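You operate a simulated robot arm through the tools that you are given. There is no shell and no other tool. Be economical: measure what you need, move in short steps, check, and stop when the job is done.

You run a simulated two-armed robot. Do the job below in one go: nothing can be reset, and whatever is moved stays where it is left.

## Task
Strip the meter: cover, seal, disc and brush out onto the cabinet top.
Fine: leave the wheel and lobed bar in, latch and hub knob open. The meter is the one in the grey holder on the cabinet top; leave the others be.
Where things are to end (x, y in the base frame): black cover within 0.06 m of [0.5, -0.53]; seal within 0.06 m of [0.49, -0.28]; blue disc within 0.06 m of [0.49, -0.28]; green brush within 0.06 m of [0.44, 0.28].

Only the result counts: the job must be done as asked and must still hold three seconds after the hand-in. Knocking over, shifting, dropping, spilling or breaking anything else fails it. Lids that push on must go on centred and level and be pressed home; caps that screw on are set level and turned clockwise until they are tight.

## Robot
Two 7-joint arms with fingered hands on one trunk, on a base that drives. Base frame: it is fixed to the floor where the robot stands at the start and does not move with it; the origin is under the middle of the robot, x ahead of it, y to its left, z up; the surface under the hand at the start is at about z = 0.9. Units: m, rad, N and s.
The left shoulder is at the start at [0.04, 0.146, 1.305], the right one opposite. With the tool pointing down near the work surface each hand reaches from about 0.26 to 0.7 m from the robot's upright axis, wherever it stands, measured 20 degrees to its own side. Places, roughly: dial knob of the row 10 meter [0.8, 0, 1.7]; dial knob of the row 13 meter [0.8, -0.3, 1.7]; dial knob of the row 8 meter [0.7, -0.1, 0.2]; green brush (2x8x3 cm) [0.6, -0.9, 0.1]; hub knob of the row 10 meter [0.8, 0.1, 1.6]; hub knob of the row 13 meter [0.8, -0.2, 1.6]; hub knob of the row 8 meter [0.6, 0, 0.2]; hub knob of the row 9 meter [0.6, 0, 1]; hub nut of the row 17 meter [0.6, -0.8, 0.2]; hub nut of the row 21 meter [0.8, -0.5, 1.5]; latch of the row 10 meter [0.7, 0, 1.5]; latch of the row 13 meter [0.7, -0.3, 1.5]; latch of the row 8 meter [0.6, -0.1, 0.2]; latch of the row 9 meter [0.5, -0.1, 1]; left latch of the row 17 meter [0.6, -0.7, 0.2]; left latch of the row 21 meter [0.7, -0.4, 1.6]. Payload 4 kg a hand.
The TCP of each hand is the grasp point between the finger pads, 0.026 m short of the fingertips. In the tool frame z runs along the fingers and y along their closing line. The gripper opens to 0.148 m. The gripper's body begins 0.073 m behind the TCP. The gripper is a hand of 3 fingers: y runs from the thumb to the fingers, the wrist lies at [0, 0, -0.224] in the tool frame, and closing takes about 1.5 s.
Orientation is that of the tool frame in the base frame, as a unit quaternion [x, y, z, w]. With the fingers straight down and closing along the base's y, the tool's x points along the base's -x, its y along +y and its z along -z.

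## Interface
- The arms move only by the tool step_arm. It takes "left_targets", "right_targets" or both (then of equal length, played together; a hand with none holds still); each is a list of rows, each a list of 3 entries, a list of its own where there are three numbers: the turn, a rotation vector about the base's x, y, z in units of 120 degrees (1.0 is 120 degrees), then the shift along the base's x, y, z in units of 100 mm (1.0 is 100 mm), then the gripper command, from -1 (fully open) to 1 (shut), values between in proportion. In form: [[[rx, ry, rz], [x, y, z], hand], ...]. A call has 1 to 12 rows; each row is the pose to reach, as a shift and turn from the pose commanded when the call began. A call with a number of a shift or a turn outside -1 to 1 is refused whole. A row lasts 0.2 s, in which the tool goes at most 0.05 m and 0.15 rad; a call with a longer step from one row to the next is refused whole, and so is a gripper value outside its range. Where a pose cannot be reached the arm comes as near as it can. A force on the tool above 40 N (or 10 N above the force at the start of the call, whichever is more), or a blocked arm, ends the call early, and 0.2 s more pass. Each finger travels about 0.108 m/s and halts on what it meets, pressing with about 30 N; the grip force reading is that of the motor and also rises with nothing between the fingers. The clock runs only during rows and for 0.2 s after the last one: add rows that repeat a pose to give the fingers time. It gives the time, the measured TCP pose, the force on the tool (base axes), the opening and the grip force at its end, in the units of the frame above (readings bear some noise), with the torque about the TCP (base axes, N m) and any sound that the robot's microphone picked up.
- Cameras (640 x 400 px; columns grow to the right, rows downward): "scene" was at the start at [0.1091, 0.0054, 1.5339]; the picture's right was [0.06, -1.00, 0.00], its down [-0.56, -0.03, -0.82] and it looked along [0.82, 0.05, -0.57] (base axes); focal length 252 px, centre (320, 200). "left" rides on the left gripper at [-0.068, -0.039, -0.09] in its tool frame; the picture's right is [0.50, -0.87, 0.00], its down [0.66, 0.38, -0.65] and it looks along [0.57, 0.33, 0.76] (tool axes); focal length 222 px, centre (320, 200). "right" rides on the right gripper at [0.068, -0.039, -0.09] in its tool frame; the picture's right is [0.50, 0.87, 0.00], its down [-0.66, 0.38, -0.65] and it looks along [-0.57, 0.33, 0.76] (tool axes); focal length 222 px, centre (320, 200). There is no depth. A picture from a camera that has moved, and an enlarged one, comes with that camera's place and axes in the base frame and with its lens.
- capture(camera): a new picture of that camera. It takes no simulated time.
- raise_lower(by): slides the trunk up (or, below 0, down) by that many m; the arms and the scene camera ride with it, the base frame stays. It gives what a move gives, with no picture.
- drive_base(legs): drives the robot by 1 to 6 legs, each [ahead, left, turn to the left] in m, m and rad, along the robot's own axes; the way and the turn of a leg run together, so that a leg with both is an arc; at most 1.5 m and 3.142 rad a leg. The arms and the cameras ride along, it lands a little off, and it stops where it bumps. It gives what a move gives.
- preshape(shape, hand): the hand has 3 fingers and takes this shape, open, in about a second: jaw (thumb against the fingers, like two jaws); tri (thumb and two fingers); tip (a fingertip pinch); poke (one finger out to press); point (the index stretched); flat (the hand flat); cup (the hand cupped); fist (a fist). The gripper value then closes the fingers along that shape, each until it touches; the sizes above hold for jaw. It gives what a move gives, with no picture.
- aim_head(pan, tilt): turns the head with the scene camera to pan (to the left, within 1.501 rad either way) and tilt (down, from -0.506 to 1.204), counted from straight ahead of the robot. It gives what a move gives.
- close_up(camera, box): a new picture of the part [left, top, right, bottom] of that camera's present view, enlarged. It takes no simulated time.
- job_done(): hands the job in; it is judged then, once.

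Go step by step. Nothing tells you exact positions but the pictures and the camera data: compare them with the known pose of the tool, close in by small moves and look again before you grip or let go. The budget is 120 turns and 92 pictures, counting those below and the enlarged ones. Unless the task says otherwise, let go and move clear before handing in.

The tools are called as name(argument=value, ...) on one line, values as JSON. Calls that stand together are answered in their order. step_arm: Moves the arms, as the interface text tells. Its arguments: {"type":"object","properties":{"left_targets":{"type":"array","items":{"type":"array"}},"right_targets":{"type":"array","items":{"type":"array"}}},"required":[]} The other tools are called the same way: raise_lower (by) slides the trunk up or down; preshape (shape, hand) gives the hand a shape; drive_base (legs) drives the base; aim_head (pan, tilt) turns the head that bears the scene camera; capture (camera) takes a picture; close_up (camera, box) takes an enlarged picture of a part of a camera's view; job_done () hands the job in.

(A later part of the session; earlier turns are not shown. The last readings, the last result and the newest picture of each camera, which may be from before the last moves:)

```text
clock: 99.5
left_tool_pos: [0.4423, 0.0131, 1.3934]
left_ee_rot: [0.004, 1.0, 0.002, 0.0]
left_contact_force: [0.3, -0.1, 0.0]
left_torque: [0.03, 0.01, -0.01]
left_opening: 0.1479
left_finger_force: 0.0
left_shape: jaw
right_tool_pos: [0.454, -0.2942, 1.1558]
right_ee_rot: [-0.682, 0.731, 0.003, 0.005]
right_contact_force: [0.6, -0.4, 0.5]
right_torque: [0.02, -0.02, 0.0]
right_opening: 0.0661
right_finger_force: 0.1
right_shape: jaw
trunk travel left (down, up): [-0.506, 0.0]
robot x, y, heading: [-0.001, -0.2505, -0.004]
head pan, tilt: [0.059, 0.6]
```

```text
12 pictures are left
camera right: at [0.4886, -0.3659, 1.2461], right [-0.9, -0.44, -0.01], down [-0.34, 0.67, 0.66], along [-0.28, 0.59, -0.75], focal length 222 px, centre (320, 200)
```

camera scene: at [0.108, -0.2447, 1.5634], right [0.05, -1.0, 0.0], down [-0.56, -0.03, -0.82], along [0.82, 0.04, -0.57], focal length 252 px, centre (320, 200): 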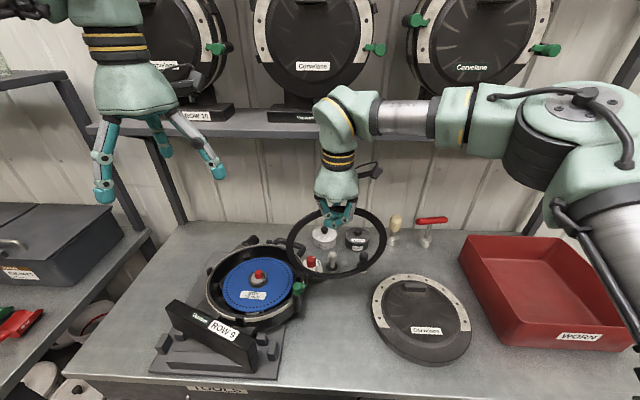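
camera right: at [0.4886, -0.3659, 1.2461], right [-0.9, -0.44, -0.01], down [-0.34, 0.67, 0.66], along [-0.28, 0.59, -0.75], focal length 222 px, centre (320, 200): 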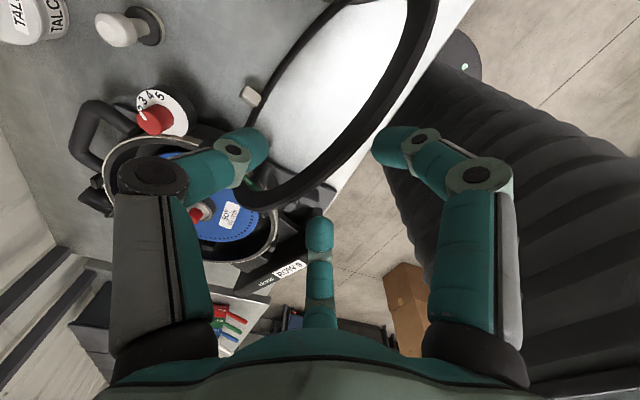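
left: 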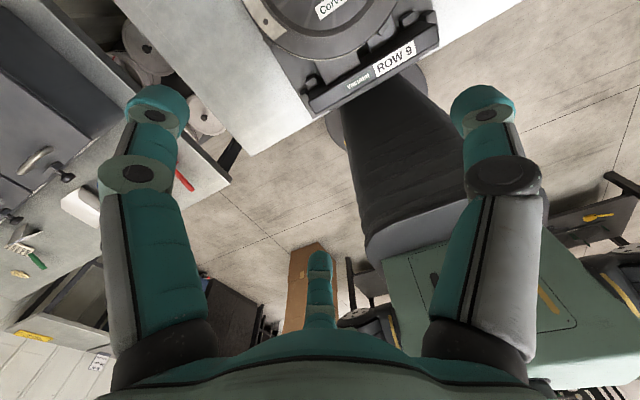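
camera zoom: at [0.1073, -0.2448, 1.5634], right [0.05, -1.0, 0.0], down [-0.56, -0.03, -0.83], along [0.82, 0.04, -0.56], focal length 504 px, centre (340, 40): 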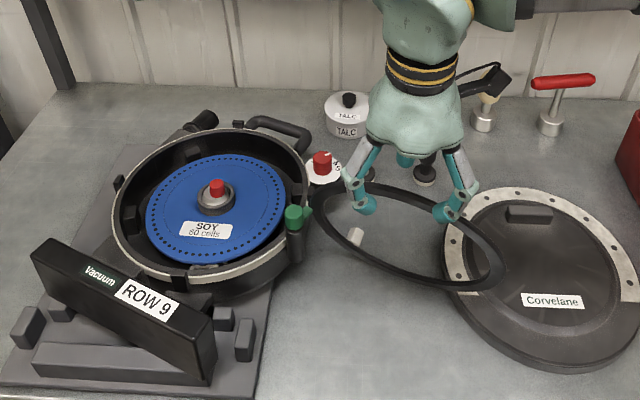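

The ring stands tilted: low arc with the tab at [0.538, -0.243] on the table, high arc near [0.45, -0.37, 1.08], left end on the latch. I'll pinch the high arc.

step_arm(right_targets=[[[0, 0, 0], [-0.03, -0.35, 0], 0.1], [[0, 0, 0], [-0.03, -0.66, -0.1], 0.1], [[0, 0, 0], [-0.03, -0.66, -0.45], 0.1], [[0, 0, 0], [-0.03, -0.66, -0.7], 0.1], [[0, 0, 0], [-0.03, -0.66, -0.7], 0.4], [[0, 0, 0], [-0.03, -0.66, -0.7], 0.7], [[0, 0, 0], [-0.03, -0.66, -0.7], 1], [[0, 0, 0], [-0.03, -0.66, -0.7], 1], [[0, 0, 0], [-0.03, -0.66, -0.7], 1]])

close_up(camera="scene", box=[220, 180, 460, 350])

```text
clock: 101.5
left_tool_pos: [0.4434, 0.0111, 1.3935]
left_ee_rot: [0.003, 1.0, 0.001, 0.0]
left_contact_force: [0.1, 0.2, -0.2]
left_torque: [0.01, 0.01, 0.02]
left_opening: 0.1477
left_finger_force: 0.1
left_shape: jaw
right_tool_pos: [0.4521, -0.3599, 1.0845]
right_ee_rot: [-0.683, 0.73, 0.003, 0.005]
right_contact_force: [0.1, -3.0, 0.1]
right_torque: [-0.53, -0.09, 0.06]
right_opening: 0.0077
right_finger_force: 30.0
right_shape: jaw
trunk travel left (down, up): [-0.506, 0.0]
robot x, y, heading: [-0.0042, -0.2499, -0.002]
head pan, tilt: [0.059, 0.6]
```

```text
2.35 times, centred on (340, 265) of scene
camera zoom: at [0.1074, -0.2453, 1.5634], right [0.05, -1.0, 0.0], down [-0.56, -0.03, -0.83], along [0.82, 0.04, -0.56], focal length 593 px, centre (273, 47)
```

zoom: 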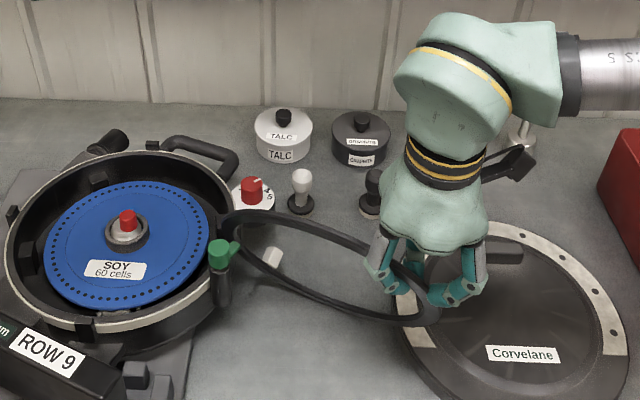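

The ring end is just tucked under the latch tongue from the right; pulling it toward -y should free it. Pulling 6 cm, then up.

step_arm(right_targets=[[[0, 0, 0], [0, -0.15, 0], 1], [[0, 0, 0], [0, -0.3, 0], 1], [[0, 0, 0], [0, -0.5, 0], 1], [[0, 0, 0], [0, -0.65, 0], 1], [[0, 0, 0], [0, -0.65, 0.3], 1], [[0, 0, 0], [0, -0.65, 0.6], 1], [[0, 0, 0], [0, -0.65, 0.6], 1]])

capture(camera="scene")

```text
clock: 103.1
left_tool_pos: [0.443, 0.0119, 1.3928]
left_ee_rot: [0.003, 1.0, 0.001, 0.0]
left_contact_force: [-0.7, 0.8, -0.1]
left_torque: [0.0, -0.01, -0.03]
left_opening: 0.1479
left_finger_force: 0.0
left_shape: jaw
right_tool_pos: [0.4521, -0.4249, 1.1438]
right_ee_rot: [-0.683, 0.73, 0.002, 0.005]
right_contact_force: [-0.8, 0.1, -1.1]
right_torque: [-0.05, 0.05, -0.01]
right_opening: 0.0047
right_finger_force: 30.4
right_shape: jaw
trunk travel left (down, up): [-0.506, 0.0]
robot x, y, heading: [-0.0003, -0.248, -0.007]
head pan, tilt: [0.059, 0.6]
```

```text
10 pictures are left
camera scene: at [0.1078, -0.2454, 1.5634], right [0.05, -1.0, 0.0], down [-0.56, -0.03, -0.82], along [0.82, 0.04, -0.57], focal length 252 px, centre (320, 200)
```

scene: 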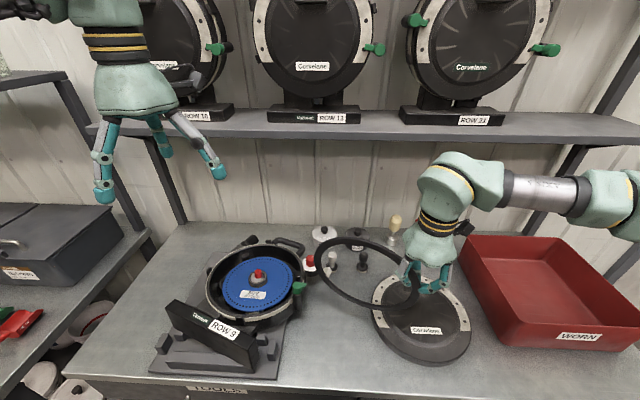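

The ring is free, held by its right end, centre about [0.483, -0.33]. I'll lower it there with a +1 cm shift and release.

step_arm(right_targets=[[[0, 0, 0], [0, 0.12, -0.2], 1], [[0, 0, 0], [0, 0.12, -0.5], 1], [[0, 0, 0], [0, 0.12, -0.8], 1], [[0, 0, 0], [0, 0.12, -1.0], 1]])

step_arm(right_targets=[[[0, 0, 0], [0, 0, -0.2], 1], [[0, 0, 0], [0, 0, -0.4], 1], [[0, 0, 0], [0, 0, -0.6], 1], [[0, 0, 0], [0, 0, -0.7], 1]])

```text
clock: 104.1
left_tool_pos: [0.4412, 0.0122, 1.3932]
left_ee_rot: [0.003, 1.0, 0.001, 0.0]
left_contact_force: [0.7, -0.5, -0.5]
left_torque: [0.02, 0.0, -0.01]
left_opening: 0.1482
left_finger_force: 0.0
left_shape: jaw
right_tool_pos: [0.4512, -0.4133, 1.0434]
right_ee_rot: [-0.683, 0.73, 0.001, 0.006]
right_contact_force: [-1.2, -3.2, 4.0]
right_torque: [0.03, -0.02, 0.01]
right_opening: 0.0046
right_finger_force: 29.5
right_shape: jaw
trunk travel left (down, up): [-0.506, 0.0]
robot x, y, heading: [-0.0068, -0.248, -0.006]
head pan, tilt: [0.059, 0.6]
```

```text
clock: 104.8
left_tool_pos: [0.4392, 0.0109, 1.3956]
left_ee_rot: [0.003, 1.0, 0.002, 0.002]
left_contact_force: [0.3, 0.9, -0.5]
left_torque: [0.0, 0.02, 0.0]
left_opening: 0.1479
left_finger_force: 0.0
left_shape: jaw
right_tool_pos: [0.4539, -0.4135, 1.0059]
right_ee_rot: [-0.682, 0.731, -0.002, 0.013]
right_contact_force: [-1.4, -3.2, 12.0]
right_torque: [0.71, -0.13, 0.02]
right_opening: 0.0043
right_finger_force: 30.1
right_shape: jaw
trunk travel left (down, up): [-0.506, 0.0]
robot x, y, heading: [0.0005, -0.2507, -0.005]
head pan, tilt: [0.059, 0.6]
stopped in row 3 (right hand): the force on the tool passed its limit at 52 N (the readings are from after the stop); the commanded pose is now the measured one
```

It bears on the cover now. Releasing gently and rising.

step_arm(right_targets=[[[0, 0, 0], [0, 0, 0.03], 1], [[0, 0, 0], [0, 0, 0.03], 0.8], [[0, 0, 0], [0, 0, 0.03], 0.5], [[0, 0, 0], [0, 0, 0.05], 0], [[0, 0, 0], [0, 0, 0.05], -0.4], [[0, 0, 0], [0, 0, 0.3], -0.4], [[0, 0, 0], [0, 0, 0.7], -0.4], [[0, 0, 0], [0, 0, 1.0], -0.4]])

capture(camera="scene")

```text
clock: 106.6
left_tool_pos: [0.4429, 0.0129, 1.3934]
left_ee_rot: [0.004, 1.0, 0.001, -0.001]
left_contact_force: [0.0, -0.1, -1.1]
left_torque: [0.01, 0.0, 0.03]
left_opening: 0.1478
left_finger_force: 0.1
left_shape: jaw
right_tool_pos: [0.4553, -0.4127, 1.1042]
right_ee_rot: [-0.682, 0.731, 0.001, 0.009]
right_contact_force: [0.2, 0.1, 0.1]
right_torque: [0.05, -0.03, -0.01]
right_opening: 0.1034
right_finger_force: 0.0
right_shape: jaw
trunk travel left (down, up): [-0.506, 0.0]
robot x, y, heading: [-0.001, -0.2496, -0.004]
head pan, tilt: [0.059, 0.6]
```

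```text
9 pictures are left
camera scene: at [0.1072, -0.2447, 1.5635], right [0.05, -1.0, 0.0], down [-0.56, -0.03, -0.83], along [0.82, 0.04, -0.56], focal length 252 px, centre (320, 200)
```

scene: 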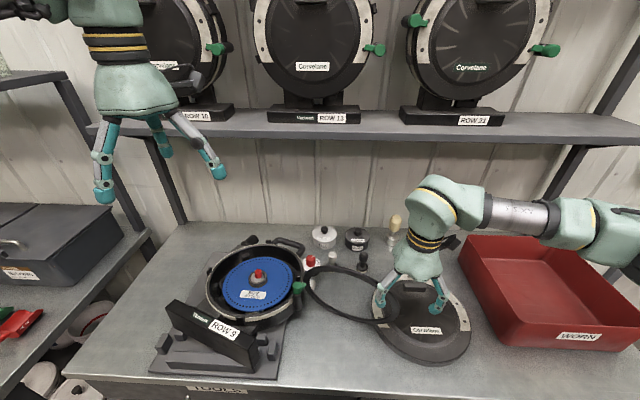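

The seal now lies at roughly [0.52, -0.30]. To reseat the meter I'll bring the left hand to the left rim (about [0.567, 0.085]) to pinch the wall and pull it back to +y.

step_arm(left_targets=[[[0, 0, 0], [0.2, 0.15, -0.3], -0.5], [[0, 0, 0], [0.45, 0.3, -0.6], 0], [[0, 0, 0], [0.7, 0.5, -0.8], 0.1], [[0, 0, 0], [0.95, 0.7, -1.0], 0.1]])

step_arm(left_targets=[[[0, 0, 0], [0.15, 0.02, -0.4], 0.1], [[0, 0, 0], [0.3, 0.04, -0.8], 0.1], [[0, 0, 0], [0.3, 0.04, -1.0], 0.1]])

step_arm(left_targets=[[[0, 0, 0], [0, 0, -0.4], 0.1], [[0, 0, 0], [0, 0, -0.8], 0.1], [[0, 0, 0], [0, 0, -1.0], 0.1]])

step_arm(left_targets=[[[0, 0, 0], [0, 0, -0.3], 0.1], [[0, 0, 0], [0, 0, -0.45], 0.1]])

capture(camera="scene")

```text
clock: 107.6
left_tool_pos: [0.5395, 0.0826, 1.2903]
left_ee_rot: [0.004, 1.0, 0.002, -0.002]
left_contact_force: [0.2, 1.0, -0.2]
left_torque: [-0.04, 0.01, 0.03]
left_opening: 0.0671
left_finger_force: 0.0
left_shape: jaw
right_tool_pos: [0.4566, -0.4119, 1.1023]
right_ee_rot: [-0.682, 0.732, 0.001, 0.01]
right_contact_force: [0.5, -0.1, -0.3]
right_torque: [0.02, -0.02, -0.01]
right_opening: 0.1034
right_finger_force: 0.1
right_shape: jaw
trunk travel left (down, up): [-0.506, 0.0]
robot x, y, heading: [-0.0018, -0.2484, -0.008]
head pan, tilt: [0.059, 0.6]
```

```text
clock: 108.4
left_tool_pos: [0.5678, 0.085, 1.1925]
left_ee_rot: [0.003, 1.0, 0.001, -0.001]
left_contact_force: [-0.1, 0.6, -0.2]
left_torque: [0.0, 0.01, 0.01]
left_opening: 0.067
left_finger_force: 0.0
left_shape: jaw
right_tool_pos: [0.4558, -0.4136, 1.1034]
right_ee_rot: [-0.682, 0.731, 0.0, 0.01]
right_contact_force: [-1.2, -0.6, 0.3]
right_torque: [-0.02, 0.0, 0.0]
right_opening: 0.1031
right_finger_force: 0.0
right_shape: jaw
trunk travel left (down, up): [-0.506, 0.0]
robot x, y, heading: [-0.0014, -0.2515, -0.005]
head pan, tilt: [0.059, 0.6]
```

```text
clock: 109.2
left_tool_pos: [0.5703, 0.0873, 1.0947]
left_ee_rot: [0.003, 1.0, 0.001, 0.001]
left_contact_force: [0.1, 0.3, 0.2]
left_torque: [0.0, 0.03, 0.02]
left_opening: 0.0669
left_finger_force: 0.1
left_shape: jaw
right_tool_pos: [0.455, -0.4127, 1.1031]
right_ee_rot: [-0.682, 0.731, 0.001, 0.011]
right_contact_force: [0.2, 0.0, -0.7]
right_torque: [0.0, -0.01, 0.01]
right_opening: 0.1033
right_finger_force: 0.1
right_shape: jaw
trunk travel left (down, up): [-0.506, 0.0]
robot x, y, heading: [-0.0003, -0.2482, -0.005]
head pan, tilt: [0.059, 0.6]
```

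```text
clock: 109.8
left_tool_pos: [0.5691, 0.0875, 1.0482]
left_ee_rot: [0.004, 1.0, 0.001, 0.0]
left_contact_force: [-0.2, -0.2, -0.2]
left_torque: [0.0, 0.02, 0.0]
left_opening: 0.0673
left_finger_force: 0.0
left_shape: jaw
right_tool_pos: [0.4559, -0.4125, 1.1033]
right_ee_rot: [-0.681, 0.732, 0.001, 0.01]
right_contact_force: [0.3, 0.4, 0.3]
right_torque: [0.01, 0.0, 0.01]
right_opening: 0.1033
right_finger_force: 0.0
right_shape: jaw
trunk travel left (down, up): [-0.506, 0.0]
robot x, y, heading: [-0.0035, -0.2476, -0.0]
head pan, tilt: [0.059, 0.6]
```

```text
8 pictures are left
camera scene: at [0.1079, -0.2448, 1.5634], right [0.05, -1.0, 0.0], down [-0.56, -0.03, -0.82], along [0.82, 0.04, -0.57], focal length 252 px, centre (320, 200)
```

scene: 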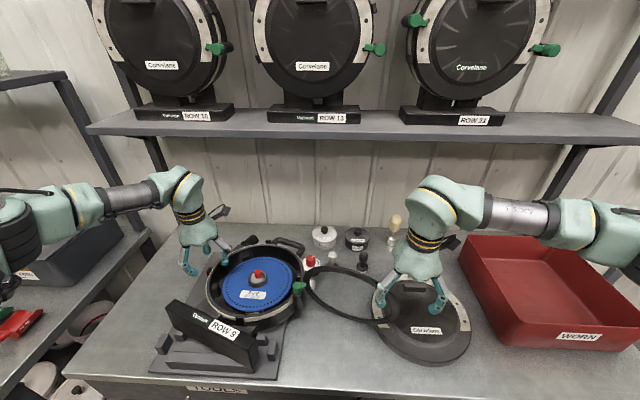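

The hand is about 1.2 cm inside the rim line. Shifting, lowering and pinching the wall.

step_arm(left_targets=[[[0, 0, 0], [0, 0.12, -0.2], 0.1], [[0, 0, 0], [0, 0.12, -0.4], 0.1], [[0, 0, 0], [0, 0.12, -0.5], 0.1], [[0, 0, 0], [0, 0.12, -0.5], 0.4], [[0, 0, 0], [0, 0.12, -0.5], 0.7], [[0, 0, 0], [0, 0.12, -0.5], 1], [[0, 0, 0], [0, 0.12, -0.5], 1], [[0, 0, 0], [0, 0.12, -0.5], 1]])

```text
clock: 111.6
left_tool_pos: [0.5689, 0.0974, 0.9973]
left_ee_rot: [0.004, 1.0, 0.001, 0.0]
left_contact_force: [-0.8, -1.3, 0.0]
left_torque: [-0.14, 0.0, -0.09]
left_opening: 0.014
left_finger_force: 30.1
left_shape: jaw
right_tool_pos: [0.4556, -0.4131, 1.1034]
right_ee_rot: [-0.682, 0.731, 0.0, 0.01]
right_contact_force: [-0.4, 0.8, 0.3]
right_torque: [-0.01, -0.02, 0.03]
right_opening: 0.1032
right_finger_force: 0.0
right_shape: jaw
trunk travel left (down, up): [-0.506, 0.0]
robot x, y, heading: [-0.0025, -0.2499, -0.009]
head pan, tilt: [0.059, 0.6]
```

Wall gripped (14 mm). I'll swing the meter back: about -5 cm x, +5.7 cm y with a 20° counter-clockwise turn and a slight lift, then down.

step_arm(left_targets=[[[0, 0, 0], [0, 0, 0.08], 1], [[0, 0, 0.03], [-0.08, 0.1, 0.1], 1], [[0, 0, 0.06], [-0.17, 0.2, 0.1], 1], [[0, 0, 0.09], [-0.25, 0.3, 0.1], 1], [[0, 0, 0.12], [-0.34, 0.4, 0.1], 1], [[0, 0, 0.15], [-0.43, 0.5, 0.1], 1], [[0, 0, 0.17], [-0.49, 0.57, 0.1], 1], [[0, 0, 0.17], [-0.49, 0.57, 0.1], 1]])

capture(camera="scene")

```text
clock: 113.4
left_tool_pos: [0.5198, 0.1566, 1.0083]
left_ee_rot: [-0.174, 0.985, 0.001, 0.0]
left_contact_force: [-1.8, 0.0, -4.9]
left_torque: [0.04, 0.04, -0.21]
left_opening: 0.0137
left_finger_force: 30.2
left_shape: jaw
right_tool_pos: [0.4562, -0.4123, 1.1037]
right_ee_rot: [-0.682, 0.731, 0.001, 0.01]
right_contact_force: [0.3, -0.2, -0.2]
right_torque: [0.04, 0.02, 0.02]
right_opening: 0.1032
right_finger_force: 0.0
right_shape: jaw
trunk travel left (down, up): [-0.506, 0.0]
robot x, y, heading: [0.0001, -0.2492, -0.004]
head pan, tilt: [0.059, 0.6]
```

```text
7 pictures are left
camera scene: at [0.1082, -0.2446, 1.5634], right [0.05, -1.0, 0.0], down [-0.56, -0.03, -0.82], along [0.82, 0.04, -0.57], focal length 252 px, centre (320, 200)
```

scene: 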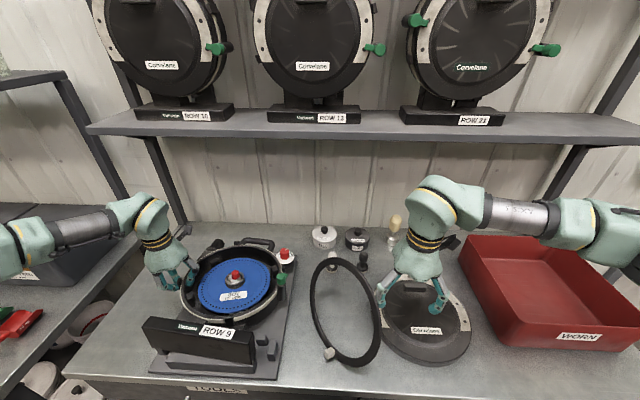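

The meter swung back well and the ring fell clear of the latch. About 14° more counter-clockwise is needed; then lower it into the seat.

step_arm(left_targets=[[[0, 0, 0.02], [0, 0, 0.1], 1], [[0, 0, 0.05], [-0.08, -0.06, 0.1], 1], [[0, 0, 0.08], [-0.16, -0.12, 0.1], 1], [[0, 0, 0.117], [-0.24, -0.2, 0.1], 1], [[0, 0, 0.117], [-0.24, -0.2, 0], 1], [[0, 0, 0.117], [-0.24, -0.2, -0.1], 1], [[0, 0, 0.117], [-0.24, -0.2, -0.15], 1]])

close_up(camera="scene", box=[120, 220, 420, 400])

```text
clock: 115.1
left_tool_pos: [0.4999, 0.1419, 0.9992]
left_ee_rot: [-0.297, 0.955, 0.0, 0.009]
left_contact_force: [-4.2, 9.1, 12.6]
left_torque: [0.12, -0.03, -0.05]
left_opening: 0.0139
left_finger_force: 29.2
left_shape: jaw
right_tool_pos: [0.4548, -0.411, 1.1036]
right_ee_rot: [-0.683, 0.731, -0.001, 0.01]
right_contact_force: [-0.8, -0.3, 1.1]
right_torque: [0.1, 0.03, 0.04]
right_opening: 0.1029
right_finger_force: 0.1
right_shape: jaw
trunk travel left (down, up): [-0.506, 0.0]
robot x, y, heading: [-0.0039, -0.247, -0.004]
head pan, tilt: [0.059, 0.6]
stopped in row 7 (left hand): the force on the tool passed its limit at 42 N (the readings are from after the stop); the commanded pose is now the measured one
```

```text
2.13 times, centred on (270, 310) of scene
camera zoom: at [0.106, -0.2445, 1.5635], right [0.05, -1.0, 0.0], down [-0.56, -0.03, -0.83], along [0.82, 0.05, -0.56], focal length 537 px, centre (427, -35)
```

zoom: 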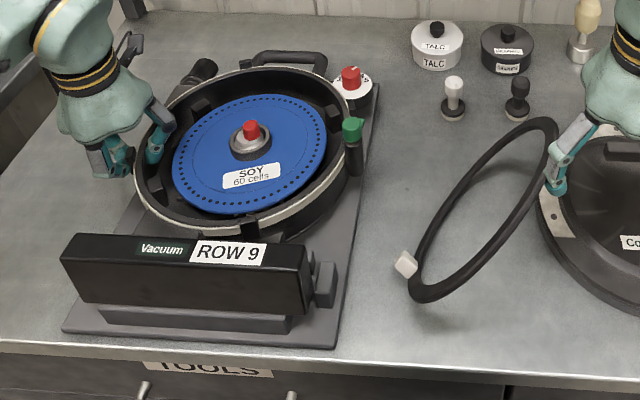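

Yaw and y are right now, but the foot box still rides on the front bar about 2 cm too near. I'll lift slightly, push 2.2 cm to +x and lower.

step_arm(left_targets=[[[0, 0, 0], [0, 0, 0.1], 1], [[0, 0, 0], [0.08, 0, 0.12], 1], [[0, 0, 0], [0.16, 0, 0.12], 1], [[0, 0, 0], [0.24, 0, 0.12], 1], [[0, 0, 0], [0.24, 0, 0.05], 1], [[0, 0, 0], [0.24, 0, 0.0], 1]])

close_up(camera="scene", box=[120, 220, 420, 400])

```text
clock: 116.5
left_tool_pos: [0.5229, 0.1378, 0.9995]
left_ee_rot: [-0.295, 0.955, -0.001, 0.008]
left_contact_force: [0.0, 2.0, 1.5]
left_torque: [-0.04, -0.08, -0.11]
left_opening: 0.0134
left_finger_force: 30.1
left_shape: jaw
right_tool_pos: [0.4561, -0.4118, 1.104]
right_ee_rot: [-0.682, 0.731, 0.0, 0.01]
right_contact_force: [0.4, 0.6, 0.2]
right_torque: [-0.01, 0.05, 0.01]
right_opening: 0.1034
right_finger_force: 0.1
right_shape: jaw
trunk travel left (down, up): [-0.506, 0.0]
robot x, y, heading: [-0.0042, -0.2492, -0.005]
head pan, tilt: [0.059, 0.6]
```

```text
2.13 times, centred on (270, 310) of scene
camera zoom: at [0.1068, -0.2447, 1.5635], right [0.05, -1.0, 0.0], down [-0.56, -0.03, -0.83], along [0.82, 0.04, -0.56], focal length 537 px, centre (427, -35)
```

zoom: 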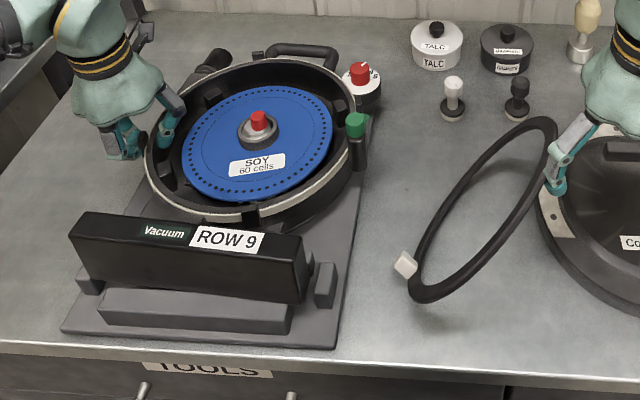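

The foot dropped behind the bar; about 5° yaw remains. A small correction (-1 cm x at the hold, +5°) with slight downward pressure, then release.

step_arm(left_targets=[[[0, 0, 0.02], [-0.05, -0.02, 0.03], 1], [[0, 0, 0.045], [-0.11, -0.04, 0.03], 1], [[0, 0, 0.045], [-0.11, -0.04, -0.02], 1], [[0, 0, 0.045], [-0.11, -0.04, -0.06], 1], [[0, 0, 0.045], [-0.11, -0.04, -0.06], 1]])

step_arm(left_targets=[[[0, 0, 0], [0, 0, 0], 0.6], [[0, 0, 0], [0, 0, 0], 0.3], [[0, 0, 0], [0, 0, 0.0], 0.0], [[0, 0, 0], [0, 0, 0.3], 0.0], [[0, 0, 0], [0, 0, 0.7], 0.0], [[0, 0, 0], [0, 0, 1.0], 0.0]])

capture(camera="scene")

```text
clock: 117.7
left_tool_pos: [0.5149, 0.1359, 0.996]
left_ee_rot: [-0.341, 0.94, -0.001, 0.013]
left_contact_force: [7.9, 13.9, 36.1]
left_torque: [0.27, -0.44, 0.01]
left_opening: 0.0144
left_finger_force: 30.1
left_shape: jaw
right_tool_pos: [0.4531, -0.4105, 1.1042]
right_ee_rot: [-0.683, 0.731, 0.0, 0.011]
right_contact_force: [-0.8, -0.9, -0.1]
right_torque: [0.03, 0.01, 0.03]
right_opening: 0.1028
right_finger_force: 0.1
right_shape: jaw
trunk travel left (down, up): [-0.506, 0.0]
robot x, y, heading: [0.0011, -0.2468, -0.007]
head pan, tilt: [0.059, 0.6]
```

```text
clock: 119.1
left_tool_pos: [0.5115, 0.1364, 1.0925]
left_ee_rot: [-0.34, 0.94, 0.001, 0.007]
left_contact_force: [-0.6, 0.7, -0.2]
left_torque: [0.0, 0.0, 0.01]
left_opening: 0.0735
left_finger_force: 0.1
left_shape: jaw
right_tool_pos: [0.4554, -0.4128, 1.1038]
right_ee_rot: [-0.683, 0.73, 0.0, 0.01]
right_contact_force: [-1.2, 0.6, -0.6]
right_torque: [0.04, 0.03, -0.01]
right_opening: 0.1029
right_finger_force: 0.1
right_shape: jaw
trunk travel left (down, up): [-0.506, 0.0]
robot x, y, heading: [-0.0022, -0.2457, -0.002]
head pan, tilt: [0.059, 0.6]
```

```text
4 pictures are left
camera scene: at [0.1073, -0.2448, 1.5635], right [0.05, -1.0, 0.0], down [-0.56, -0.03, -0.83], along [0.82, 0.04, -0.56], focal length 252 px, centre (320, 200)
```

scene: 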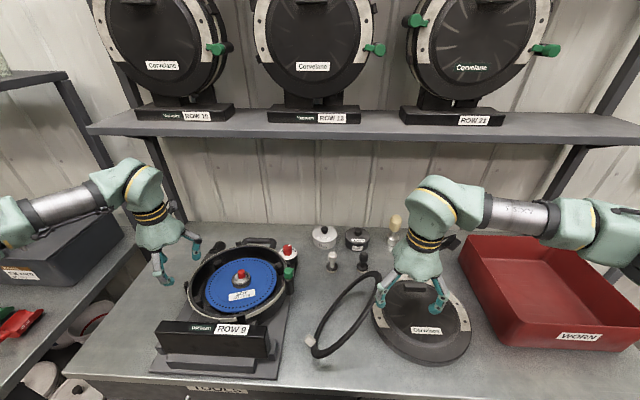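

The meter sits squarely in its holder again. Next the disc: raise both hands, turn the right one to 0°, drive back left and put it over the hub collar at about [0.560, 0.015].

step_arm(left_targets=[[[0, 0, 0], [0, 0, 0.3], 0], [[0, 0, 0], [0, 0, 0.6], 0], [[0, 0, 0], [0, 0, 1], 0], [[0, 0, 0], [0, 0, 1], 0], [[0, 0, 0], [0, 0, 1], 0], [[0, 0, 0], [0, 0, 1], 0], [[0, 0, 0], [0, 0, 1], 0], [[0, 0, 0], [0, 0, 1], 0], [[0, 0, 0], [0, 0, 1], 0], [[0, 0, 0], [0, 0, 1], 0], [[0, 0, 0], [0, 0, 1], 0], [[0, 0, 0], [0, 0, 1], 0]], right_targets=[[[0, 0, 0], [0, 0, 0.3], -0.4], [[0, 0, 0], [0, 0, 0.6], -0.4], [[0, 0, -0.07], [0, 0, 1], -0.3], [[0, 0, -0.14], [0, 0, 1], -0.2], [[0, 0, -0.21], [0, 0, 1], -0.2], [[0, 0, -0.28], [0, 0, 1], -0.2], [[0, 0, -0.35], [0, 0, 1], -0.2], [[0, 0, -0.42], [0, 0, 1], -0.2], [[0, 0, -0.49], [0, 0, 1], -0.2], [[0, 0, -0.56], [0, 0, 1], -0.2], [[0, 0, -0.63], [0, 0, 1], -0.2], [[0, 0, -0.7], [0, 0, 1], -0.2]])

step_arm(left_targets=[[[0, 0, -0.07], [-0.1, 0, 0.4], 0], [[0, 0, -0.14], [-0.3, 0, 0.8], 0], [[0, 0, -0.21], [-0.5, 0, 1], 0], [[0, 0, -0.28], [-0.5, 0, 1], 0]], right_targets=[[[-0.006, 0, -0.017], [0.2, 0, 0], -0.2], [[-0.006, 0, -0.017], [0.5, 0, 0], -0.2], [[-0.006, 0, -0.017], [0.8, 0, 0], -0.2], [[-0.006, 0, -0.017], [0.8, 0, 0], -0.2]])

drive_base(legs=[[0, 0.32, 0]])

```text
clock: 121.7
left_tool_pos: [0.5131, 0.1348, 1.1935]
left_ee_rot: [-0.339, 0.941, 0.0, 0.008]
left_contact_force: [0.4, 0.5, 0.8]
left_torque: [-0.01, 0.01, 0.0]
left_opening: 0.0736
left_finger_force: 0.1
left_shape: jaw
right_tool_pos: [0.456, -0.4116, 1.2033]
right_ee_rot: [-0.016, 1.0, -0.007, 0.008]
right_contact_force: [0.7, 0.4, 0.1]
right_torque: [0.01, 0.01, 0.04]
right_opening: 0.0898
right_finger_force: 0.1
right_shape: jaw
trunk travel left (down, up): [-0.506, 0.0]
robot x, y, heading: [-0.0017, -0.2483, -0.006]
head pan, tilt: [0.059, 0.6]
```

```text
clock: 122.7
left_tool_pos: [0.4638, 0.1341, 1.2914]
left_ee_rot: [-0.052, 0.999, -0.001, 0.008]
left_contact_force: [-0.6, 0.0, 0.3]
left_torque: [0.02, 0.01, 0.04]
left_opening: 0.0736
left_finger_force: 0.1
left_shape: jaw
right_tool_pos: [0.5364, -0.4124, 1.2033]
right_ee_rot: [0.0, 1.0, -0.013, 0.008]
right_contact_force: [0.6, -1.0, 0.1]
right_torque: [0.01, -0.02, -0.04]
right_opening: 0.0896
right_finger_force: 0.1
right_shape: jaw
trunk travel left (down, up): [-0.506, 0.0]
robot x, y, heading: [0.0015, -0.2495, -0.008]
head pan, tilt: [0.059, 0.6]
```

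```text
clock: 124.8
left_tool_pos: [0.4646, 0.4544, 1.2913]
left_ee_rot: [-0.054, 0.999, 0.0, 0.008]
left_contact_force: [-0.3, 0.3, -0.6]
left_torque: [0.06, 0.01, -0.04]
left_opening: 0.0734
left_finger_force: 0.1
left_shape: jaw
right_tool_pos: [0.5382, -0.0925, 1.2029]
right_ee_rot: [-0.001, 1.0, -0.013, 0.009]
right_contact_force: [0.5, -0.7, 0.4]
right_torque: [0.02, 0.01, 0.01]
right_opening: 0.0895
right_finger_force: 0.1
right_shape: jaw
trunk travel left (down, up): [-0.506, 0.0]
robot x, y, heading: [-0.0, 0.0742, -0.004]
head pan, tilt: [0.059, 0.6]
```

Bringing the right hand over the hub with a levelling correction, then one look.

step_arm(right_targets=[[[0.012, 0.008, 0], [0.1, 0.4, -0.1], -0.2], [[0.012, 0.008, 0], [0.22, 0.8, -0.3], -0.2], [[0.012, 0.008, 0], [0.22, 1.0, -0.7], -0.2], [[0.012, 0.008, 0], [0.22, 1.0, -1.0], -0.2]])

step_arm(right_targets=[[[0, 0, 0], [0, 0.07, -0.2], -0.2], [[0, 0, 0], [0, 0.07, -0.45], -0.2], [[0, 0, 0], [0, 0.07, -0.45], -0.2]])

close_up(camera="right", box=[180, 50, 460, 225])

```text
clock: 125.8
left_tool_pos: [0.4639, 0.4567, 1.2912]
left_ee_rot: [-0.054, 0.999, -0.002, 0.007]
left_contact_force: [-0.4, 0.3, 0.6]
left_torque: [0.01, 0.01, 0.01]
left_opening: 0.0737
left_finger_force: 0.0
left_shape: jaw
right_tool_pos: [0.5607, 0.0102, 1.1037]
right_ee_rot: [-0.001, 1.0, 0.0, 0.0]
right_contact_force: [-0.1, 1.0, -0.2]
right_torque: [0.0, 0.0, -0.01]
right_opening: 0.0894
right_finger_force: 0.1
right_shape: jaw
trunk travel left (down, up): [-0.506, 0.0]
robot x, y, heading: [-0.0006, 0.0693, -0.004]
head pan, tilt: [0.059, 0.6]
```

```text
clock: 126.6
left_tool_pos: [0.4634, 0.4576, 1.2926]
left_ee_rot: [-0.054, 0.999, -0.002, 0.008]
left_contact_force: [-0.3, 0.2, -0.5]
left_torque: [-0.02, 0.0, -0.01]
left_opening: 0.0733
left_finger_force: 0.0
left_shape: jaw
right_tool_pos: [0.5608, 0.0165, 1.0594]
right_ee_rot: [-0.001, 1.0, -0.001, 0.0]
right_contact_force: [-0.1, -0.1, 0.4]
right_torque: [0.05, 0.04, -0.02]
right_opening: 0.0893
right_finger_force: 0.0
right_shape: jaw
trunk travel left (down, up): [-0.506, 0.0]
robot x, y, heading: [0.0003, 0.0667, -0.005]
head pan, tilt: [0.059, 0.6]
```

```text
2.29 times, centred on (320, 138) of right
camera zoom: at [0.4921, -0.0237, 1.15], right [-0.5, 0.87, 0.0], down [0.66, 0.38, 0.65], along [0.57, 0.33, -0.76], focal length 508 px, centre (320, 343)
```

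zoom: 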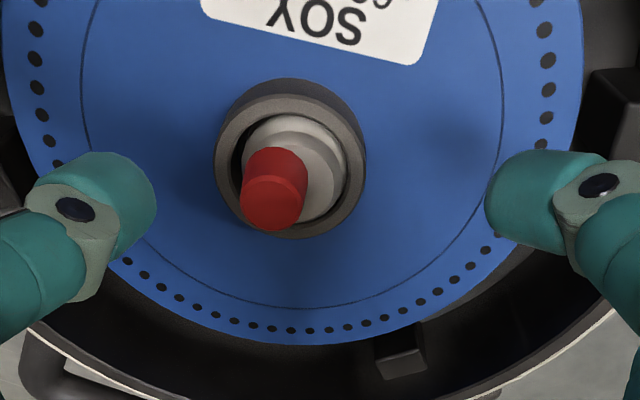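

Collar centre is at about [0.559, 0.004]. Shifting 1.3 cm, lowering around the collar and closing.

step_arm(right_targets=[[[0, 0, 0], [-0.02, -0.13, -0.2], -0.2], [[0, 0, 0], [-0.02, -0.13, -0.5], -0.2], [[0, 0, 0], [-0.02, -0.13, -0.68], -0.1], [[0, 0, 0], [-0.02, -0.13, -0.68], 0.2], [[0, 0, 0], [-0.02, -0.13, -0.68], 0.5], [[0, 0, 0], [-0.02, -0.13, -0.68], 0.8], [[0, 0, 0], [-0.02, -0.13, -0.68], 1], [[0, 0, 0], [-0.02, -0.13, -0.68], 1]])

```text
clock: 128.4
left_tool_pos: [0.4616, 0.4581, 1.2916]
left_ee_rot: [-0.053, 0.999, -0.002, 0.008]
left_contact_force: [0.1, -1.0, -0.2]
left_torque: [-0.03, 0.02, 0.02]
left_opening: 0.0735
left_finger_force: 0.0
left_shape: jaw
right_tool_pos: [0.5576, 0.0063, 0.992]
right_ee_rot: [-0.001, 1.0, -0.002, 0.0]
right_contact_force: [4.0, 5.0, 16.6]
right_torque: [0.1, -0.1, -0.11]
right_opening: 0.0481
right_finger_force: 30.5
right_shape: jaw
trunk travel left (down, up): [-0.506, 0.0]
robot x, y, heading: [-0.0019, 0.0735, -0.002]
head pan, tilt: [0.059, 0.6]
```

Gripped at 48 mm, which matches the collar. Lifting carefully and watching the force.

step_arm(right_targets=[[[0, 0, 0], [0, 0, 0.05], 1], [[0, 0, 0], [0, 0, 0.1], 1], [[0, 0, 0], [0, 0, 0.16], 1], [[0, 0, 0], [0, 0, 0.22], 1], [[0, 0, 0], [0, 0, 0.3], 1]])

```text
clock: 129.6
left_tool_pos: [0.4637, 0.4564, 1.2918]
left_ee_rot: [-0.055, 0.998, -0.002, 0.007]
left_contact_force: [-0.2, 0.1, 0.5]
left_torque: [-0.01, 0.0, -0.02]
left_opening: 0.0735
left_finger_force: 0.1
left_shape: jaw
right_tool_pos: [0.5564, 0.0027, 1.0211]
right_ee_rot: [-0.001, 1.0, -0.001, 0.0]
right_contact_force: [-0.3, 0.6, -1.1]
right_torque: [0.01, -0.01, -0.01]
right_opening: 0.0467
right_finger_force: 29.9
right_shape: jaw
trunk travel left (down, up): [-0.506, 0.0]
robot x, y, heading: [0.0013, 0.0717, -0.004]
head pan, tilt: [0.059, 0.6]
```

The disc is off the hub (about 1 N). Lifting it clear, drawing back and driving to the drop spot; one picture there will also show the meter's inside.

step_arm(right_targets=[[[0, 0, 0], [0, 0, 0.3], 1], [[0, 0, 0], [0, 0, 0.6], 1], [[0, 0, 0], [0, 0, 1.0], 1], [[0, 0, 0], [-0.3, 0, 1.0], 1], [[0, 0, 0], [-0.6, 0, 1.0], 1], [[0, 0, 0], [-0.7, 0, 1.0], 1], [[0, 0, 0], [-0.7, 0, 1.0], 1]])

drive_base(legs=[[0, -0.27, 0]])

capture(camera="scene")

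```text
clock: 131.2
left_tool_pos: [0.4639, 0.4567, 1.2909]
left_ee_rot: [-0.054, 0.999, -0.002, 0.007]
left_contact_force: [-0.2, 0.9, 0.1]
left_torque: [-0.01, -0.01, 0.02]
left_opening: 0.0735
left_finger_force: 0.1
left_shape: jaw
right_tool_pos: [0.4869, 0.0036, 1.1206]
right_ee_rot: [-0.001, 1.0, -0.001, -0.001]
right_contact_force: [-0.6, 0.3, -0.7]
right_torque: [0.02, -0.01, -0.03]
right_opening: 0.0464
right_finger_force: 30.0
right_shape: jaw
trunk travel left (down, up): [-0.506, 0.0]
robot x, y, heading: [0.0003, 0.0723, -0.001]
head pan, tilt: [0.059, 0.6]
```

```text
clock: 133.1
left_tool_pos: [0.4613, 0.1932, 1.29]
left_ee_rot: [-0.057, 0.998, -0.003, 0.007]
left_contact_force: [0.1, 0.8, 0.2]
left_torque: [0.01, 0.0, -0.02]
left_opening: 0.0734
left_finger_force: 0.0
left_shape: jaw
right_tool_pos: [0.4868, -0.2606, 1.1213]
right_ee_rot: [-0.001, 1.0, -0.002, -0.001]
right_contact_force: [0.2, 0.9, -1.2]
right_torque: [-0.02, -0.03, 0.02]
right_opening: 0.0465
right_finger_force: 29.7
right_shape: jaw
trunk travel left (down, up): [-0.506, 0.0]
robot x, y, heading: [-0.0034, -0.1976, -0.002]
head pan, tilt: [0.059, 0.6]
```

```text
2 pictures are left
camera scene: at [0.1085, -0.1874, 1.5634], right [0.06, -1.0, 0.0], down [-0.56, -0.03, -0.82], along [0.82, 0.05, -0.57], focal length 252 px, centre (320, 200)
```

scene: 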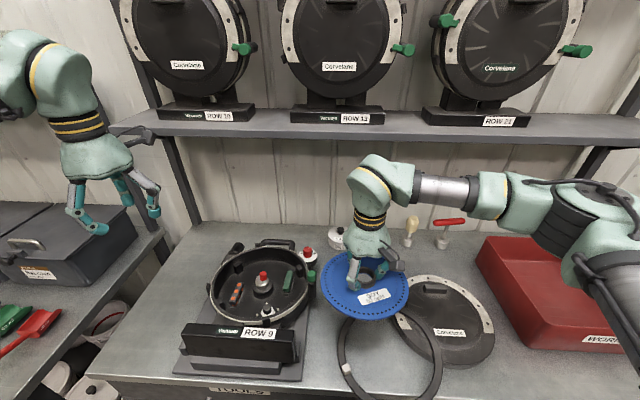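

The disc is in hand; inside the meter I see the green brush near [0.585, -0.07]. The seal has slid to about [0.39, -0.34], so I'll first drag it back with the closed left hand while the right carries the disc aside.

drive_base(legs=[[0, -0.28, 0]])

step_arm(left_targets=[[[0, 0, 0], [-0.1, -0.3, -0.2], 0.4], [[0, 0, 0], [-0.2, -0.6, -0.4], 0.8], [[0, 0, 0], [-0.3, -0.9, -0.6], 1], [[0, 0, 0], [-0.3, -1.0, -1.0], 1]])

step_arm(left_targets=[[[0, 0, 0], [0, -0.4, -0.3], 1], [[0, 0, 0], [0, -0.8, -0.5], 1], [[0, 0, 0], [0, -1.0, -0.9], 1], [[0, 0, 0], [0, -1.0, -1.0], 1]])

```text
clock: 135.1
left_tool_pos: [0.4621, -0.0874, 1.2912]
left_ee_rot: [-0.056, 0.998, -0.003, 0.007]
left_contact_force: [-0.6, 0.3, -0.3]
left_torque: [-0.02, 0.01, 0.0]
left_opening: 0.0734
left_finger_force: 0.1
left_shape: jaw
right_tool_pos: [0.4872, -0.5407, 1.1208]
right_ee_rot: [-0.002, 1.0, -0.001, -0.001]
right_contact_force: [-0.8, 0.2, -1.8]
right_torque: [0.04, -0.03, 0.0]
right_opening: 0.0468
right_finger_force: 30.0
right_shape: jaw
trunk travel left (down, up): [-0.506, 0.0]
robot x, y, heading: [0.0009, -0.4764, -0.002]
head pan, tilt: [0.059, 0.6]
```

```text
clock: 136.1
left_tool_pos: [0.4333, -0.1912, 1.1907]
left_ee_rot: [-0.055, 0.998, -0.002, 0.007]
left_contact_force: [-1.3, -1.0, 0.2]
left_torque: [-0.01, 0.01, -0.01]
left_opening: 0.0
left_finger_force: 30.2
left_shape: jaw
right_tool_pos: [0.4865, -0.5422, 1.1207]
right_ee_rot: [-0.004, 1.0, -0.001, 0.0]
right_contact_force: [-0.5, -0.3, -1.2]
right_torque: [-0.03, -0.01, 0.01]
right_opening: 0.0464
right_finger_force: 30.2
right_shape: jaw
trunk travel left (down, up): [-0.506, 0.0]
robot x, y, heading: [0.0004, -0.4743, -0.005]
head pan, tilt: [0.059, 0.6]
```

```text
clock: 137.1
left_tool_pos: [0.4313, -0.2907, 1.0898]
left_ee_rot: [-0.055, 0.998, -0.002, 0.008]
left_contact_force: [1.1, 0.1, 0.4]
left_torque: [0.0, 0.02, 0.0]
left_opening: 0.0
left_finger_force: 29.6
left_shape: jaw
right_tool_pos: [0.4863, -0.5424, 1.1196]
right_ee_rot: [-0.003, 1.0, -0.001, -0.001]
right_contact_force: [-0.2, 0.5, -0.5]
right_torque: [-0.01, 0.02, 0.01]
right_opening: 0.0467
right_finger_force: 30.3
right_shape: jaw
trunk travel left (down, up): [-0.506, 0.0]
robot x, y, heading: [-0.0008, -0.479, -0.002]
head pan, tilt: [0.059, 0.6]
```

Inside the ring area. Lowering to the table inside the ring, then pushing its far arc to +x,+y.

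step_arm(left_targets=[[[0, 0, 0], [-0.05, -0.1, -0.4], 1], [[0, 0, 0], [-0.1, -0.2, -0.8], 1], [[0, 0, 0], [-0.1, -0.2, -1.0], 1]])

step_arm(left_targets=[[[0, 0, 0], [0, 0, -0.3], 1], [[0, 0, 0], [0, 0, -0.5], 1], [[0, 0, 0], [0, 0, -0.58], 1]])

step_arm(left_targets=[[[0, 0, 0], [0.2, 0.11, 0], 1], [[0, 0, 0], [0.4, 0.22, 0], 1], [[0, 0, 0], [0.6, 0.33, 0], 1], [[0, 0, 0], [0.8, 0.44, 0], 1], [[0, 0, 0], [1.0, 0.55, 0], 1]])

```text
clock: 137.9
left_tool_pos: [0.423, -0.3109, 0.9914]
left_ee_rot: [-0.056, 0.998, -0.002, 0.007]
left_contact_force: [0.8, -0.4, 0.8]
left_torque: [-0.01, -0.01, -0.01]
left_opening: 0.0
left_finger_force: 30.2
left_shape: jaw
right_tool_pos: [0.4859, -0.5429, 1.1218]
right_ee_rot: [-0.003, 1.0, 0.0, 0.0]
right_contact_force: [0.1, -0.7, -0.8]
right_torque: [0.01, 0.01, 0.01]
right_opening: 0.0464
right_finger_force: 30.0
right_shape: jaw
trunk travel left (down, up): [-0.506, 0.0]
robot x, y, heading: [0.0011, -0.4732, -0.001]
head pan, tilt: [0.059, 0.6]
```

```text
clock: 138.7
left_tool_pos: [0.4221, -0.3091, 0.9331]
left_ee_rot: [-0.056, 0.998, -0.001, 0.008]
left_contact_force: [-0.9, -0.3, 0.3]
left_torque: [0.0, -0.02, -0.03]
left_opening: 0.0003
left_finger_force: 30.2
left_shape: jaw
right_tool_pos: [0.486, -0.5423, 1.1204]
right_ee_rot: [-0.003, 1.0, 0.0, 0.0]
right_contact_force: [-0.1, 0.0, -0.9]
right_torque: [-0.03, -0.02, -0.02]
right_opening: 0.0466
right_finger_force: 30.2
right_shape: jaw
trunk travel left (down, up): [-0.506, 0.0]
robot x, y, heading: [-0.0003, -0.4792, -0.003]
head pan, tilt: [0.059, 0.6]
```

```text
clock: 139.9
left_tool_pos: [0.5221, -0.256, 0.933]
left_ee_rot: [-0.056, 0.998, -0.001, 0.007]
left_contact_force: [-0.3, -0.8, 0.4]
left_torque: [0.03, 0.04, -0.02]
left_opening: 0.0
left_finger_force: 30.0
left_shape: jaw
right_tool_pos: [0.4885, -0.5428, 1.1215]
right_ee_rot: [-0.003, 1.0, 0.0, -0.002]
right_contact_force: [0.3, 0.7, -2.2]
right_torque: [0.01, 0.01, -0.02]
right_opening: 0.0464
right_finger_force: 30.0
right_shape: jaw
trunk travel left (down, up): [-0.506, 0.0]
robot x, y, heading: [-0.0003, -0.4746, 0.002]
head pan, tilt: [0.059, 0.6]
```

Finishing the push, then raising the left hand and checking with one picture.

step_arm(left_targets=[[[0, 0, 0], [0.15, 0.09, 0], 1], [[0, 0, 0], [0.32, 0.18, 0], 1], [[0, 0, 0], [0.25, 0.14, 0], 1], [[0, 0, 0], [0.25, 0.14, 0.4], 1], [[0, 0, 0], [0.25, 0.14, 0.8], 1], [[0, 0, 0], [0.1, 0.5, 1.0], 1], [[0, 0, 0], [-0.1, 0.9, 1.0], 1]])

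capture(camera="scene")

```text
clock: 141.5
left_tool_pos: [0.5107, -0.1642, 1.0335]
left_ee_rot: [-0.056, 0.998, -0.003, 0.007]
left_contact_force: [-1.0, 0.2, 0.1]
left_torque: [0.0, 0.01, 0.01]
left_opening: 0.0002
left_finger_force: 29.9
left_shape: jaw
right_tool_pos: [0.4856, -0.5414, 1.1227]
right_ee_rot: [-0.002, 1.0, -0.001, 0.0]
right_contact_force: [0.8, 0.8, -1.2]
right_torque: [0.02, -0.02, 0.02]
right_opening: 0.0466
right_finger_force: 29.8
right_shape: jaw
trunk travel left (down, up): [-0.506, 0.0]
robot x, y, heading: [0.0008, -0.475, -0.004]
head pan, tilt: [0.059, 0.6]
```

```text
1 pictures are left
camera scene: at [0.1063, -0.4698, 1.5635], right [0.06, -1.0, 0.0], down [-0.56, -0.03, -0.83], along [0.82, 0.05, -0.56], focal length 252 px, centre (320, 200)
```

scene: 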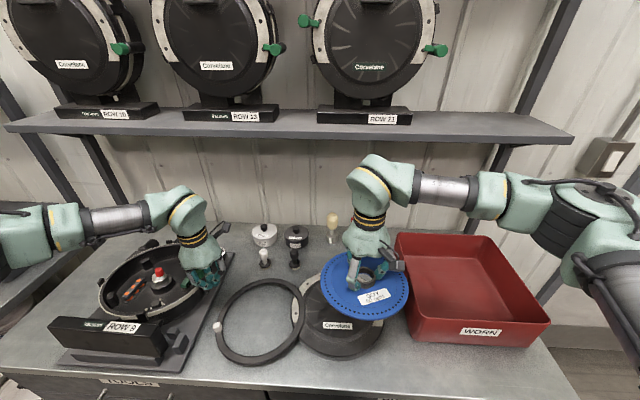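

The seal now lies flat at about [0.474, -0.287]. Raising the left hand, then driving so the disc is over the seal.

step_arm(left_targets=[[[0, 0, 0], [0, 0, 0.4], 1], [[0, 0, 0], [0, 0.1, 0.8], 1], [[0, 0, 0], [0, 0.3, 1.0], 0.6], [[0, 0, 0], [0, 0.6, 1.0], 0.3], [[0, 0, 0], [0, 0.8, 1.0], 0.1]])

drive_base(legs=[[0, 0.258, 0]])

```text
clock: 142.7
left_tool_pos: [0.5127, -0.0844, 1.1321]
left_ee_rot: [-0.055, 0.998, -0.002, 0.008]
left_contact_force: [0.6, 0.0, 0.3]
left_torque: [-0.01, 0.02, -0.04]
left_opening: 0.066
left_finger_force: 0.0
left_shape: jaw
right_tool_pos: [0.4864, -0.5426, 1.1204]
right_ee_rot: [-0.003, 1.0, -0.001, -0.001]
right_contact_force: [-0.3, 0.0, -0.3]
right_torque: [0.01, -0.02, 0.0]
right_opening: 0.0463
right_finger_force: 29.6
right_shape: jaw
trunk travel left (down, up): [-0.506, 0.0]
robot x, y, heading: [0.0022, -0.4756, -0.003]
head pan, tilt: [0.059, 0.6]
```

```text
clock: 144.5
left_tool_pos: [0.5121, 0.1701, 1.1346]
left_ee_rot: [-0.056, 0.998, 0.0, 0.007]
left_contact_force: [0.1, -0.3, 0.1]
left_torque: [0.0, 0.02, -0.02]
left_opening: 0.0659
left_finger_force: 0.1
left_shape: jaw
right_tool_pos: [0.4875, -0.288, 1.1205]
right_ee_rot: [-0.003, 1.0, 0.001, -0.001]
right_contact_force: [0.6, -0.4, -1.3]
right_torque: [0.01, -0.04, -0.02]
right_opening: 0.0466
right_finger_force: 30.3
right_shape: jaw
trunk travel left (down, up): [-0.506, 0.0]
robot x, y, heading: [0.0045, -0.2202, 0.001]
head pan, tilt: [0.059, 0.6]
```

Lowering the disc onto the seal spot, slowly near the end.

step_arm(right_targets=[[[0, 0, 0], [-0.05, 0.02, -0.4], 1], [[0, 0, 0], [-0.08, 0.03, -0.8], 1], [[0, 0, 0], [-0.08, 0.03, -1.0], 1]])

step_arm(right_targets=[[[0, 0, 0], [0, 0, -0.2], 1], [[0, 0, 0], [0, 0, -0.35], 1], [[0, 0, 0], [0, 0, -0.5], 1], [[0, 0, 0], [0, 0, -0.6], 1], [[0, 0, 0], [0, 0, -0.67], 1]])

```text
clock: 145.3
left_tool_pos: [0.5135, 0.1723, 1.1323]
left_ee_rot: [-0.056, 0.998, -0.002, 0.007]
left_contact_force: [-0.2, 0.6, 0.2]
left_torque: [-0.03, 0.01, 0.01]
left_opening: 0.0661
left_finger_force: 0.0
left_shape: jaw
right_tool_pos: [0.4779, -0.2808, 1.0202]
right_ee_rot: [-0.002, 1.0, -0.001, 0.0]
right_contact_force: [0.0, -0.5, -1.9]
right_torque: [-0.02, 0.01, 0.01]
right_opening: 0.0467
right_finger_force: 29.9
right_shape: jaw
trunk travel left (down, up): [-0.506, 0.0]
robot x, y, heading: [-0.0037, -0.2204, 0.003]
head pan, tilt: [0.059, 0.6]
```

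```text
clock: 146.5
left_tool_pos: [0.5126, 0.1716, 1.1333]
left_ee_rot: [-0.056, 0.998, -0.002, 0.008]
left_contact_force: [-0.4, -0.2, 1.0]
left_torque: [-0.03, 0.0, 0.01]
left_opening: 0.0662
left_finger_force: 0.1
left_shape: jaw
right_tool_pos: [0.4781, -0.282, 0.955]
right_ee_rot: [-0.003, 1.0, 0.001, 0.0]
right_contact_force: [-0.2, -0.5, 2.4]
right_torque: [-0.28, -0.17, -0.07]
right_opening: 0.0465
right_finger_force: 30.0
right_shape: jaw
trunk travel left (down, up): [-0.506, 0.0]
robot x, y, heading: [-0.0015, -0.2202, -0.001]
head pan, tilt: [0.059, 0.6]
```

Contact felt. A few millimetres more, then release and rise.

step_arm(right_targets=[[[0, 0, 0], [0, 0, -0.03], 1], [[0, 0, 0], [0, 0, -0.03], 0.6], [[0, 0, 0], [0, 0, -0.03], 0.2], [[0, 0, 0], [0, 0, -0.02], -0.1], [[0, 0, 0], [0, 0, 0], -0.4], [[0, 0, 0], [0, 0, 0.3], -0.4], [[0, 0, 0], [0, 0, 0.7], -0.4], [[0, 0, 0], [0, 0, 1], -0.4]])

step_arm(right_targets=[[[0, 0, 0], [-0.2, 0, 0.4], -0.4], [[0, 0, 0], [-0.4, -0.3, 0.7], -0.4], [[0, 0, 0], [-0.4, -0.7, 1.0], -0.4]], left_targets=[[[0, 0, 0], [0.2, 0, 0], 0.1], [[0, 0, 0], [0.4, 0, 0], 0.1], [[0, 0, 0], [0.5, 0, 0], 0.1]])

```text
clock: 148.3
left_tool_pos: [0.5127, 0.1723, 1.134]
left_ee_rot: [-0.056, 0.998, -0.003, 0.009]
left_contact_force: [0.4, 0.0, -0.9]
left_torque: [0.03, 0.01, 0.01]
left_opening: 0.0664
left_finger_force: 0.1
left_shape: jaw
right_tool_pos: [0.478, -0.2834, 1.053]
right_ee_rot: [-0.003, 1.0, -0.001, -0.001]
right_contact_force: [0.1, 0.4, 0.4]
right_torque: [0.0, 0.0, -0.02]
right_opening: 0.1034
right_finger_force: 0.0
right_shape: jaw
trunk travel left (down, up): [-0.506, 0.0]
robot x, y, heading: [0.0011, -0.2164, -0.001]
head pan, tilt: [0.059, 0.6]
```

```text
clock: 149.1
left_tool_pos: [0.562, 0.1698, 1.1339]
left_ee_rot: [-0.056, 0.998, -0.001, 0.008]
left_contact_force: [-0.5, 0.1, 0.9]
left_torque: [0.02, -0.03, 0.03]
left_opening: 0.0665
left_finger_force: 0.1
left_shape: jaw
right_tool_pos: [0.4374, -0.3551, 1.1544]
right_ee_rot: [-0.003, 1.0, -0.001, -0.001]
right_contact_force: [-0.3, -0.4, 0.0]
right_torque: [0.04, 0.0, 0.03]
right_opening: 0.1033
right_finger_force: 0.0
right_shape: jaw
trunk travel left (down, up): [-0.506, 0.0]
robot x, y, heading: [0.0028, -0.2169, 0.004]
head pan, tilt: [0.059, 0.6]
```

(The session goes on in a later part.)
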